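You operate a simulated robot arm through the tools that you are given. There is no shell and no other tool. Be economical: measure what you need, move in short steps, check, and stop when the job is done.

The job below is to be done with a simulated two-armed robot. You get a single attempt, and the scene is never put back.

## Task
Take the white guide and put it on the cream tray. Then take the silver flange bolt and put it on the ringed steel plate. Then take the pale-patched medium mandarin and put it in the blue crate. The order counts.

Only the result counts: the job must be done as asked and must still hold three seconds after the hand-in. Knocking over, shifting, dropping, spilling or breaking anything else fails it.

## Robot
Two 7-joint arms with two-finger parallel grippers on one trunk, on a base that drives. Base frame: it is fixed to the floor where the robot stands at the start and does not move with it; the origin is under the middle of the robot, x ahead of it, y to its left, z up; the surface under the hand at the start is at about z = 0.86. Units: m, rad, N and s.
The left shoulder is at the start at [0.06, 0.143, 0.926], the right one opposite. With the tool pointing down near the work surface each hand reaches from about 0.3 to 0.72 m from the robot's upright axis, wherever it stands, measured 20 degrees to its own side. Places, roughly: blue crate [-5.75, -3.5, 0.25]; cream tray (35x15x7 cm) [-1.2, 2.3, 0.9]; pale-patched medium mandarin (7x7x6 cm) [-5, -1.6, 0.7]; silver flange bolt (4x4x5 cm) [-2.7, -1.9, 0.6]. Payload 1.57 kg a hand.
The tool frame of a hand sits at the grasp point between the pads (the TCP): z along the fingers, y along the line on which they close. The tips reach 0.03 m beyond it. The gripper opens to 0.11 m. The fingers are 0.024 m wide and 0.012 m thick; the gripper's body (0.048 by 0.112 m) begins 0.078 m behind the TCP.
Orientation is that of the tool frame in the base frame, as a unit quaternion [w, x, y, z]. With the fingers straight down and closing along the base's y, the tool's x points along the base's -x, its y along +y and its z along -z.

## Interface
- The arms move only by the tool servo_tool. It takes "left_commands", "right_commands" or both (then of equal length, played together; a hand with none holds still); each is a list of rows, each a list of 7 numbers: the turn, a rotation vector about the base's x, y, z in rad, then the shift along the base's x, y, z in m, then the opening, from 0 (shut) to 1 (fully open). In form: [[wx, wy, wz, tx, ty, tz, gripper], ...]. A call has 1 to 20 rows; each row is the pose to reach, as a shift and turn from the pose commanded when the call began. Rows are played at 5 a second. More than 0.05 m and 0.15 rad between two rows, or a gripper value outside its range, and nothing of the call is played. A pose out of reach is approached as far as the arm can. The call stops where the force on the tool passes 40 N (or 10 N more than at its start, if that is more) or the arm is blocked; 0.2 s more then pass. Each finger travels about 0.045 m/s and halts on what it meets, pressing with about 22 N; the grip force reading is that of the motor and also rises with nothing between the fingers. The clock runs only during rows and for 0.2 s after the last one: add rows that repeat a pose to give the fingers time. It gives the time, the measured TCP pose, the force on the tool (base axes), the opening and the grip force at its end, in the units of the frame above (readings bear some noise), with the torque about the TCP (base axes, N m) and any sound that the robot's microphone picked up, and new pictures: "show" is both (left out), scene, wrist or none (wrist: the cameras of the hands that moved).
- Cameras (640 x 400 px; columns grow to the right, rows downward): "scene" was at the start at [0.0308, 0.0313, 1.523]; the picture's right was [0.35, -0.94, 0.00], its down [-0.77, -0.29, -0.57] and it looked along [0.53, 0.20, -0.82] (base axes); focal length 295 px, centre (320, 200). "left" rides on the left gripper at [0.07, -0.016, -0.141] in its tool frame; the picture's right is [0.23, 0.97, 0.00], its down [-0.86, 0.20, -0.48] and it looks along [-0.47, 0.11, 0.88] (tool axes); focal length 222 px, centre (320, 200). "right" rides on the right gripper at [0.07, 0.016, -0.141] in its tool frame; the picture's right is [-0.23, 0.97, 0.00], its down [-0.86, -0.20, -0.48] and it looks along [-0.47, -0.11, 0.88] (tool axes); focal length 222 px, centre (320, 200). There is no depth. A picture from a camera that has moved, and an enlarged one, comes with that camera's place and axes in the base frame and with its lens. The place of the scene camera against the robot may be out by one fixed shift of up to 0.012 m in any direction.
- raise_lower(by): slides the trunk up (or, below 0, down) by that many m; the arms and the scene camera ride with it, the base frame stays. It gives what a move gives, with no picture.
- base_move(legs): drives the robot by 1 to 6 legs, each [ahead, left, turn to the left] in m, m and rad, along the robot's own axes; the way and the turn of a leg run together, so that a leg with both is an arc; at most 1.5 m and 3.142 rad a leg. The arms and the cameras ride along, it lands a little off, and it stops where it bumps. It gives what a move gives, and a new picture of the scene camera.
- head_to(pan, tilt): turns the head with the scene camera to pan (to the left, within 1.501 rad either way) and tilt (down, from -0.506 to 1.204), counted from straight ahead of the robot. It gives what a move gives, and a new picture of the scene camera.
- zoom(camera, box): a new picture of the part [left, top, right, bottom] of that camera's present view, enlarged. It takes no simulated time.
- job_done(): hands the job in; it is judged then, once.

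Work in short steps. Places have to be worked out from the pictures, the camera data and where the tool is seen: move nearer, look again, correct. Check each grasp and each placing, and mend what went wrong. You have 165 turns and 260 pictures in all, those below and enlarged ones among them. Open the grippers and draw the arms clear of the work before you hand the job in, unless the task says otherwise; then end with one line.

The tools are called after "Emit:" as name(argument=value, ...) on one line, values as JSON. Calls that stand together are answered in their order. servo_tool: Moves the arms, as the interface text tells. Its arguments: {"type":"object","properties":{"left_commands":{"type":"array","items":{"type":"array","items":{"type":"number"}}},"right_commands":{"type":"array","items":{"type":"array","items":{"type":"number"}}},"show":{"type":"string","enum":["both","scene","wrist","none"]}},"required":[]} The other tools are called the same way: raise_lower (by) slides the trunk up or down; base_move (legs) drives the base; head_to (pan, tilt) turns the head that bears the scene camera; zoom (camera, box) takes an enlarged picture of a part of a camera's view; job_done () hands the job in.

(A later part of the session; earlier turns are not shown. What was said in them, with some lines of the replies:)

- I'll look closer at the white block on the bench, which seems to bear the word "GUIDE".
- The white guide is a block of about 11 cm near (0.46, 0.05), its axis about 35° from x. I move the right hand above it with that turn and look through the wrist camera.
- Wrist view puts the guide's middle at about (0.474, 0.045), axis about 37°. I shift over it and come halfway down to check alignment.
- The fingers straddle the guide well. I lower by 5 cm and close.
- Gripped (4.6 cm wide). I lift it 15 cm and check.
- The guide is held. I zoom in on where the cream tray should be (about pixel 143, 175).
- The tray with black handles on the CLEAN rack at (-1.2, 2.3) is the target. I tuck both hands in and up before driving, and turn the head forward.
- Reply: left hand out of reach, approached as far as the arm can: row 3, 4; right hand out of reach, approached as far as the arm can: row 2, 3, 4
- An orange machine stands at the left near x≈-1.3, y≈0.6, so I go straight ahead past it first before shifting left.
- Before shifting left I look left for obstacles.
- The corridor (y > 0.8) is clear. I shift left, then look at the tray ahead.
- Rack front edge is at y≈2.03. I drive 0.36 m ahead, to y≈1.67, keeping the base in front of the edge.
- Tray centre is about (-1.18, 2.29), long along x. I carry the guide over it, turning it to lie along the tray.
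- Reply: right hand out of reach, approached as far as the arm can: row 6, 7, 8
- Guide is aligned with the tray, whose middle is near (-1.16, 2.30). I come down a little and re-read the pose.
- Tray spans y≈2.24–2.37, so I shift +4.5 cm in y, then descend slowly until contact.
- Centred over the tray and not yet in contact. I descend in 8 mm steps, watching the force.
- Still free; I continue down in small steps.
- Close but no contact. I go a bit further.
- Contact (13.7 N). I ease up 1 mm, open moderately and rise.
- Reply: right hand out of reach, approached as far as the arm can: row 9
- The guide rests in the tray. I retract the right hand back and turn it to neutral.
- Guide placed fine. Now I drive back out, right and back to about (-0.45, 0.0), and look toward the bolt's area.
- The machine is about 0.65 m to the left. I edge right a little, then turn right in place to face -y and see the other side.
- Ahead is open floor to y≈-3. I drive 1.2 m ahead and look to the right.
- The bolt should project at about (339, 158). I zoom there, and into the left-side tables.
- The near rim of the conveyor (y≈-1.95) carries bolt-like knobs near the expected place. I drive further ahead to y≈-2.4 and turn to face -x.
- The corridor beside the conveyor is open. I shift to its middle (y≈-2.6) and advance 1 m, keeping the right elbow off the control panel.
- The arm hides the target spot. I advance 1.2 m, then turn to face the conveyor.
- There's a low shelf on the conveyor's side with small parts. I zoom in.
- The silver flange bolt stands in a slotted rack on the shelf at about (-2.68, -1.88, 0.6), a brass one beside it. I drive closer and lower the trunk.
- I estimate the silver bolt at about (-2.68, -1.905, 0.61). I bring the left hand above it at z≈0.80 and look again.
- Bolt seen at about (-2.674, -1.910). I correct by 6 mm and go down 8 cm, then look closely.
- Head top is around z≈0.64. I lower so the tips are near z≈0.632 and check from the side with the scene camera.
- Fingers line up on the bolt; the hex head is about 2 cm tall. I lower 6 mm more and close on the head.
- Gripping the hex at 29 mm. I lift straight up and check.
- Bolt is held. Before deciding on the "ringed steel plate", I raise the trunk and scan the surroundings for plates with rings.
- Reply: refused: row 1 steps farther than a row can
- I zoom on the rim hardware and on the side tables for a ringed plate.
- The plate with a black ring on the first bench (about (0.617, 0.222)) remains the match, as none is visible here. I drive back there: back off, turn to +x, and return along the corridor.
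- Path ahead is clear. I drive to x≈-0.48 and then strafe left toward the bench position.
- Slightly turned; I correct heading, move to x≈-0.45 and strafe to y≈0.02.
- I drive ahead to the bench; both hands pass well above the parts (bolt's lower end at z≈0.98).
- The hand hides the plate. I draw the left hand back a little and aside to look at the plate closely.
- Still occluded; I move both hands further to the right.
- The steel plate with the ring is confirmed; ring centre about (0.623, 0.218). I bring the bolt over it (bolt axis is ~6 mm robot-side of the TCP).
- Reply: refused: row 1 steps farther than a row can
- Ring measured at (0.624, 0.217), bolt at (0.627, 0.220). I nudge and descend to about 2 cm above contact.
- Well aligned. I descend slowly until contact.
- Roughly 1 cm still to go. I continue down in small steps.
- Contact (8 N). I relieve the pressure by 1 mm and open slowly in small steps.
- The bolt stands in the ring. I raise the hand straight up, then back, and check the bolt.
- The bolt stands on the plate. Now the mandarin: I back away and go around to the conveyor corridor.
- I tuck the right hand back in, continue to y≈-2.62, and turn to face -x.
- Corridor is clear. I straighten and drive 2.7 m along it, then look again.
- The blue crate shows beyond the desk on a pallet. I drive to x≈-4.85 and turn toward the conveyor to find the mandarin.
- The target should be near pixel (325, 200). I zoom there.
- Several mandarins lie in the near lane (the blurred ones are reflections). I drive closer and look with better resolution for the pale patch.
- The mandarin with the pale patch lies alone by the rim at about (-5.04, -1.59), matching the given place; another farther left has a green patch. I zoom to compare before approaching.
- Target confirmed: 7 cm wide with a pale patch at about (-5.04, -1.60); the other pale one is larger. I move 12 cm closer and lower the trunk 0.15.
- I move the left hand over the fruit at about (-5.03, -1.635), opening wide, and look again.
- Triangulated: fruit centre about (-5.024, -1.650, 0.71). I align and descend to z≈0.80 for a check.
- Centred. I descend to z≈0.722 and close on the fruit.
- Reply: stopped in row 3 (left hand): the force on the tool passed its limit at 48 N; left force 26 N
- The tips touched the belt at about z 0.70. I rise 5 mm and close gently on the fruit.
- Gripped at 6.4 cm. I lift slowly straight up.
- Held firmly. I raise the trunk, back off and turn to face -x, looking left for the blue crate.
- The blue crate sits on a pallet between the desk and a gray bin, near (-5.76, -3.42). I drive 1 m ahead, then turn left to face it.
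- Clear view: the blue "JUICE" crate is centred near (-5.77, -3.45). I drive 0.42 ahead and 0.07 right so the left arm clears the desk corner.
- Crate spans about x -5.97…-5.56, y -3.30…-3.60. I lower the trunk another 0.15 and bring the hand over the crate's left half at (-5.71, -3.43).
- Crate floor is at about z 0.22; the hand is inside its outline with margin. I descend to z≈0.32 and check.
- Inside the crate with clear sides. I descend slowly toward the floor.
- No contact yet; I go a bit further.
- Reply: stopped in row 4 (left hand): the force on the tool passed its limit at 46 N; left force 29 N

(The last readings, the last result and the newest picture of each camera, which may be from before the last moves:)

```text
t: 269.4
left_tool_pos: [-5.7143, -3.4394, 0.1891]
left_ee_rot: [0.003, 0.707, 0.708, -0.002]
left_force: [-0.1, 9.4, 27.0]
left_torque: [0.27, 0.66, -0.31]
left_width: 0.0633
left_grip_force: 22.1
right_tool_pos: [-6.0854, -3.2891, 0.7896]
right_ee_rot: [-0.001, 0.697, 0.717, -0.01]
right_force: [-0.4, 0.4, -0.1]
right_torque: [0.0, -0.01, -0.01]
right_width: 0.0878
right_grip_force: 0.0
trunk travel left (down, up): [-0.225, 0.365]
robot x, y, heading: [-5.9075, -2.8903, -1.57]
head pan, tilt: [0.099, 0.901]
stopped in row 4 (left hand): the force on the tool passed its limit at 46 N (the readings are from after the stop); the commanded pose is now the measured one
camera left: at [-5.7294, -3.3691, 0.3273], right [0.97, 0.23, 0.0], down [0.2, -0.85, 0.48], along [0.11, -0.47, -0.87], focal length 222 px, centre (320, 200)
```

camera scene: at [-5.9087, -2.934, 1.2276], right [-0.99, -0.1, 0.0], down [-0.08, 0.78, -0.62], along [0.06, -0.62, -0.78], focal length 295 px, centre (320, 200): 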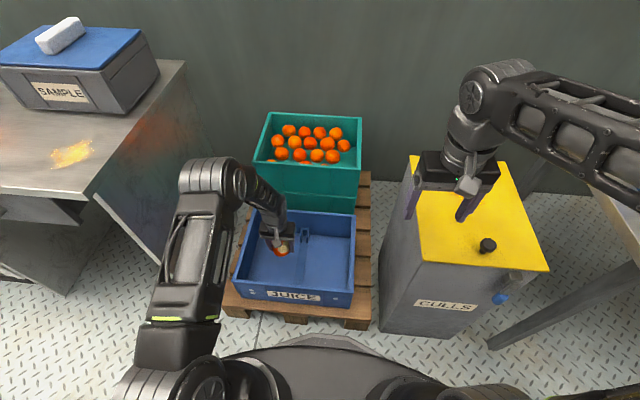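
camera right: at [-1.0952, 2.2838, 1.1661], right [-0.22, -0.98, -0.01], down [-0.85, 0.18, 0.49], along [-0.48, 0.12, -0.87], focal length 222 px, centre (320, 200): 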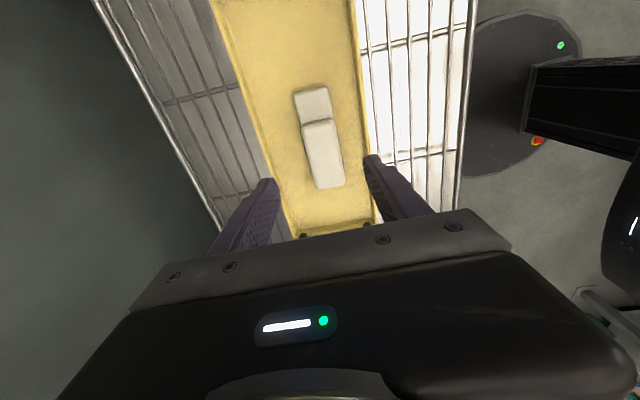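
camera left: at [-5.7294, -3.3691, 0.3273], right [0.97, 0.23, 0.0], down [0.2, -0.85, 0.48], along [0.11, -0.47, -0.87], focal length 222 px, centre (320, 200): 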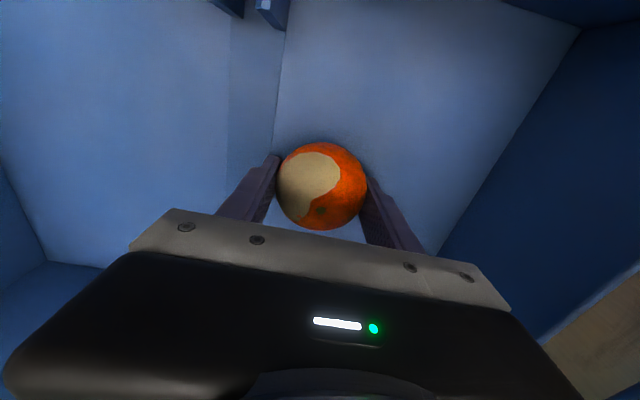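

Floor contact. I ease up 4 mm, open the fingers slowly, and rise straight up.

Emit:
servo_tool(left_commands=[[0, 0, 0, 0, 0, 0.004, 0.3], [0, 0, 0, 0, 0, 0.004, 0.6], [0, 0, 0, 0, 0, 0.004, 0.7], [0, 0, 0, 0, 0, 0.004, 0.8], [0, 0, 0, 0, 0, 0.004, 0.9], [0, 0, 0, 0, 0, 0.03, 0.9], [0, 0, 0, 0, 0, 0.07, 0.9], [0, 0, 0, 0, 0, 0.11, 0.9], [0, 0, 0, 0, 0, 0.155, 0.9], [0, 0, 0, 0, 0, 0.2, 0.9], [0, 0, 0, 0, 0, 0.245, 0.9]])

```text
t: 271.8
left_tool_pos: [-5.7151, -3.4418, 0.4316]
left_ee_rot: [0.002, 0.708, 0.707, -0.002]
left_force: [0.2, -0.4, -0.4]
left_torque: [-0.03, 0.01, -0.02]
left_width: 0.0991
left_grip_force: 0.1
right_tool_pos: [-6.0857, -3.2911, 0.7888]
right_ee_rot: [-0.002, 0.697, 0.717, -0.008]
right_force: [1.3, -0.5, 0.0]
right_torque: [0.02, -0.02, 0.02]
right_width: 0.088
right_grip_force: 0.0
trunk travel left (down, up): [-0.225, 0.365]
robot x, y, heading: [-5.9112, -2.8948, -1.568]
head pan, tilt: [0.099, 0.901]
camera scene: at [-5.9087, -2.9336, 1.2275], right [-0.99, -0.1, 0.0], down [-0.08, 0.78, -0.62], along [0.06, -0.62, -0.78], focal length 295 px, centre (320, 200)
camera left: at [-5.7296, -3.3716, 0.5698], right [0.97, 0.23, 0.0], down [0.2, -0.85, 0.48], along [0.11, -0.47, -0.88], focal length 222 px, centre (320, 200)
```

scene: 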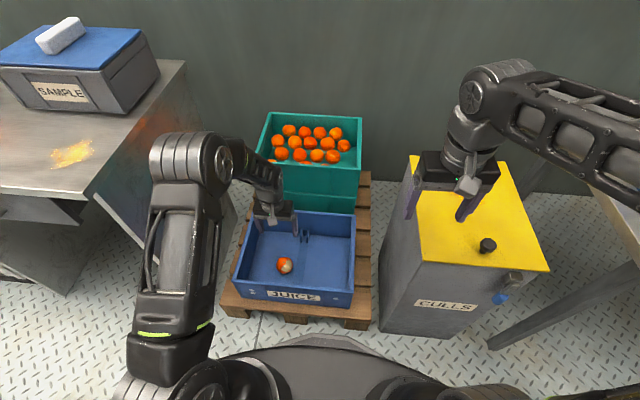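
left: 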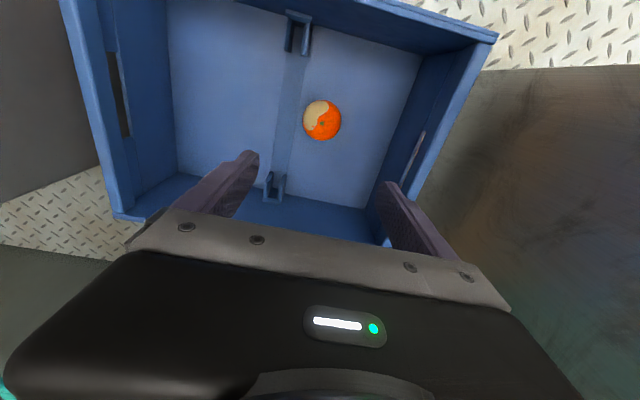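

The mandarin rests in the blue crate. I raise the arm and trunk clear, then back off and check.

Emit:
servo_tool(left_commands=[[0, 0, 0, 0, 0.01, 0.045, 0.9], [0, 0, 0, 0, 0.02, 0.09, 0.9], [0, 0, 0, 0, 0.03, 0.135, 0.9], [0, 0, 0, 0, 0.04, 0.18, 0.9], [0, 0, 0, 0, 0.05, 0.225, 0.9], [0, 0, 0, 0, 0.06, 0.27, 0.9], [0, 0, 0, 0, 0.07, 0.31, 0.9]], show="none")

Emit:
raise_lower(by=0.25)

Emit:
base_move(legs=[[-0.35, 0, 0]])

Emit:
zoom(camera="scene", box=[220, 100, 420, 300])

```text
t: 273.4
left_tool_pos: [-5.7172, -3.369, 0.7427]
left_ee_rot: [0.002, 0.706, 0.708, -0.001]
left_force: [0.1, 0.4, 0.4]
left_torque: [0.01, 0.0, 0.04]
left_width: 0.0991
left_grip_force: 0.1
right_tool_pos: [-6.0876, -3.2904, 0.7877]
right_ee_rot: [-0.001, 0.696, 0.718, -0.009]
right_force: [0.1, -0.6, 1.0]
right_torque: [0.03, 0.0, 0.02]
right_width: 0.088
right_grip_force: 0.0
trunk travel left (down, up): [-0.225, 0.365]
robot x, y, heading: [-5.9093, -2.8969, -1.575]
head pan, tilt: [0.099, 0.901]
```

```text
t: 276.0
left_tool_pos: [-5.7156, -3.3694, 0.992]
left_ee_rot: [0.002, 0.706, 0.708, -0.002]
left_force: [0.3, -0.4, -0.1]
left_torque: [-0.01, -0.01, -0.02]
left_width: 0.099
left_grip_force: 0.0
right_tool_pos: [-6.0865, -3.2889, 1.0379]
right_ee_rot: [0.0, 0.696, 0.718, -0.009]
right_force: [0.3, 0.6, 0.4]
right_torque: [0.01, 0.02, -0.01]
right_width: 0.0879
right_grip_force: 0.1
trunk travel left (down, up): [-0.475, 0.115]
robot x, y, heading: [-5.9057, -2.8913, -1.571]
head pan, tilt: [0.099, 0.901]
```

```text
t: 278.3
left_tool_pos: [-5.715, -3.0157, 0.992]
left_ee_rot: [0.004, 0.705, 0.709, -0.002]
left_force: [0.5, 1.2, 0.5]
left_torque: [-0.04, 0.01, -0.01]
left_width: 0.0992
left_grip_force: 0.0
right_tool_pos: [-6.0844, -2.9384, 1.0382]
right_ee_rot: [-0.001, 0.694, 0.72, -0.008]
right_force: [0.1, -0.3, -0.2]
right_torque: [-0.02, -0.02, -0.04]
right_width: 0.0882
right_grip_force: 0.0
trunk travel left (down, up): [-0.475, 0.115]
robot x, y, heading: [-5.914, -2.5407, -1.565]
head pan, tilt: [0.099, 0.901]
camera scene: at [-5.9103, -2.581, 1.4776], right [-0.99, -0.11, 0.0], down [-0.08, 0.78, -0.62], along [0.07, -0.62, -0.78], focal length 295 px, centre (320, 200)
```

scene: 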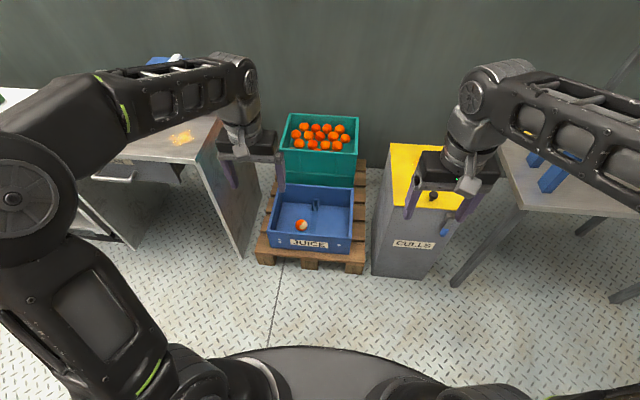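

```text
2.00 times, centred on (320, 200) of scene
camera zoom: at [-5.9103, -2.581, 1.4776], right [-0.99, -0.11, 0.0], down [-0.08, 0.78, -0.62], along [0.07, -0.62, -0.78], focal length 589 px, centre (320, 200)
```

zoom: 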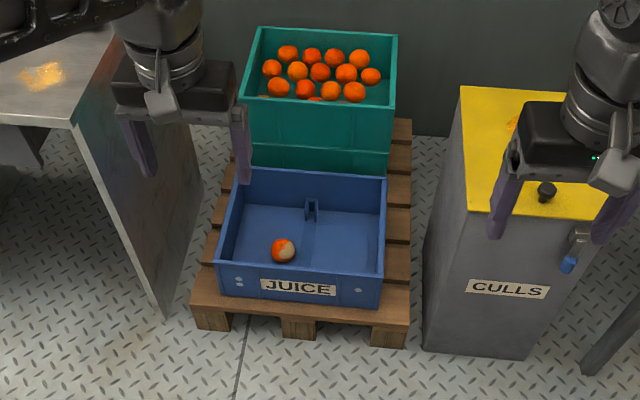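

All three items are placed, the grippers are open and the arms are clear, so I hand in.

Emit:
job_done()

```text
The job is handed in.
```

The job is handed in: the white guide is on the cream tray, the silver flange bolt stands in the ring on the steel plate, and the pale-patched mandarin is in the blue crate, done in that order.
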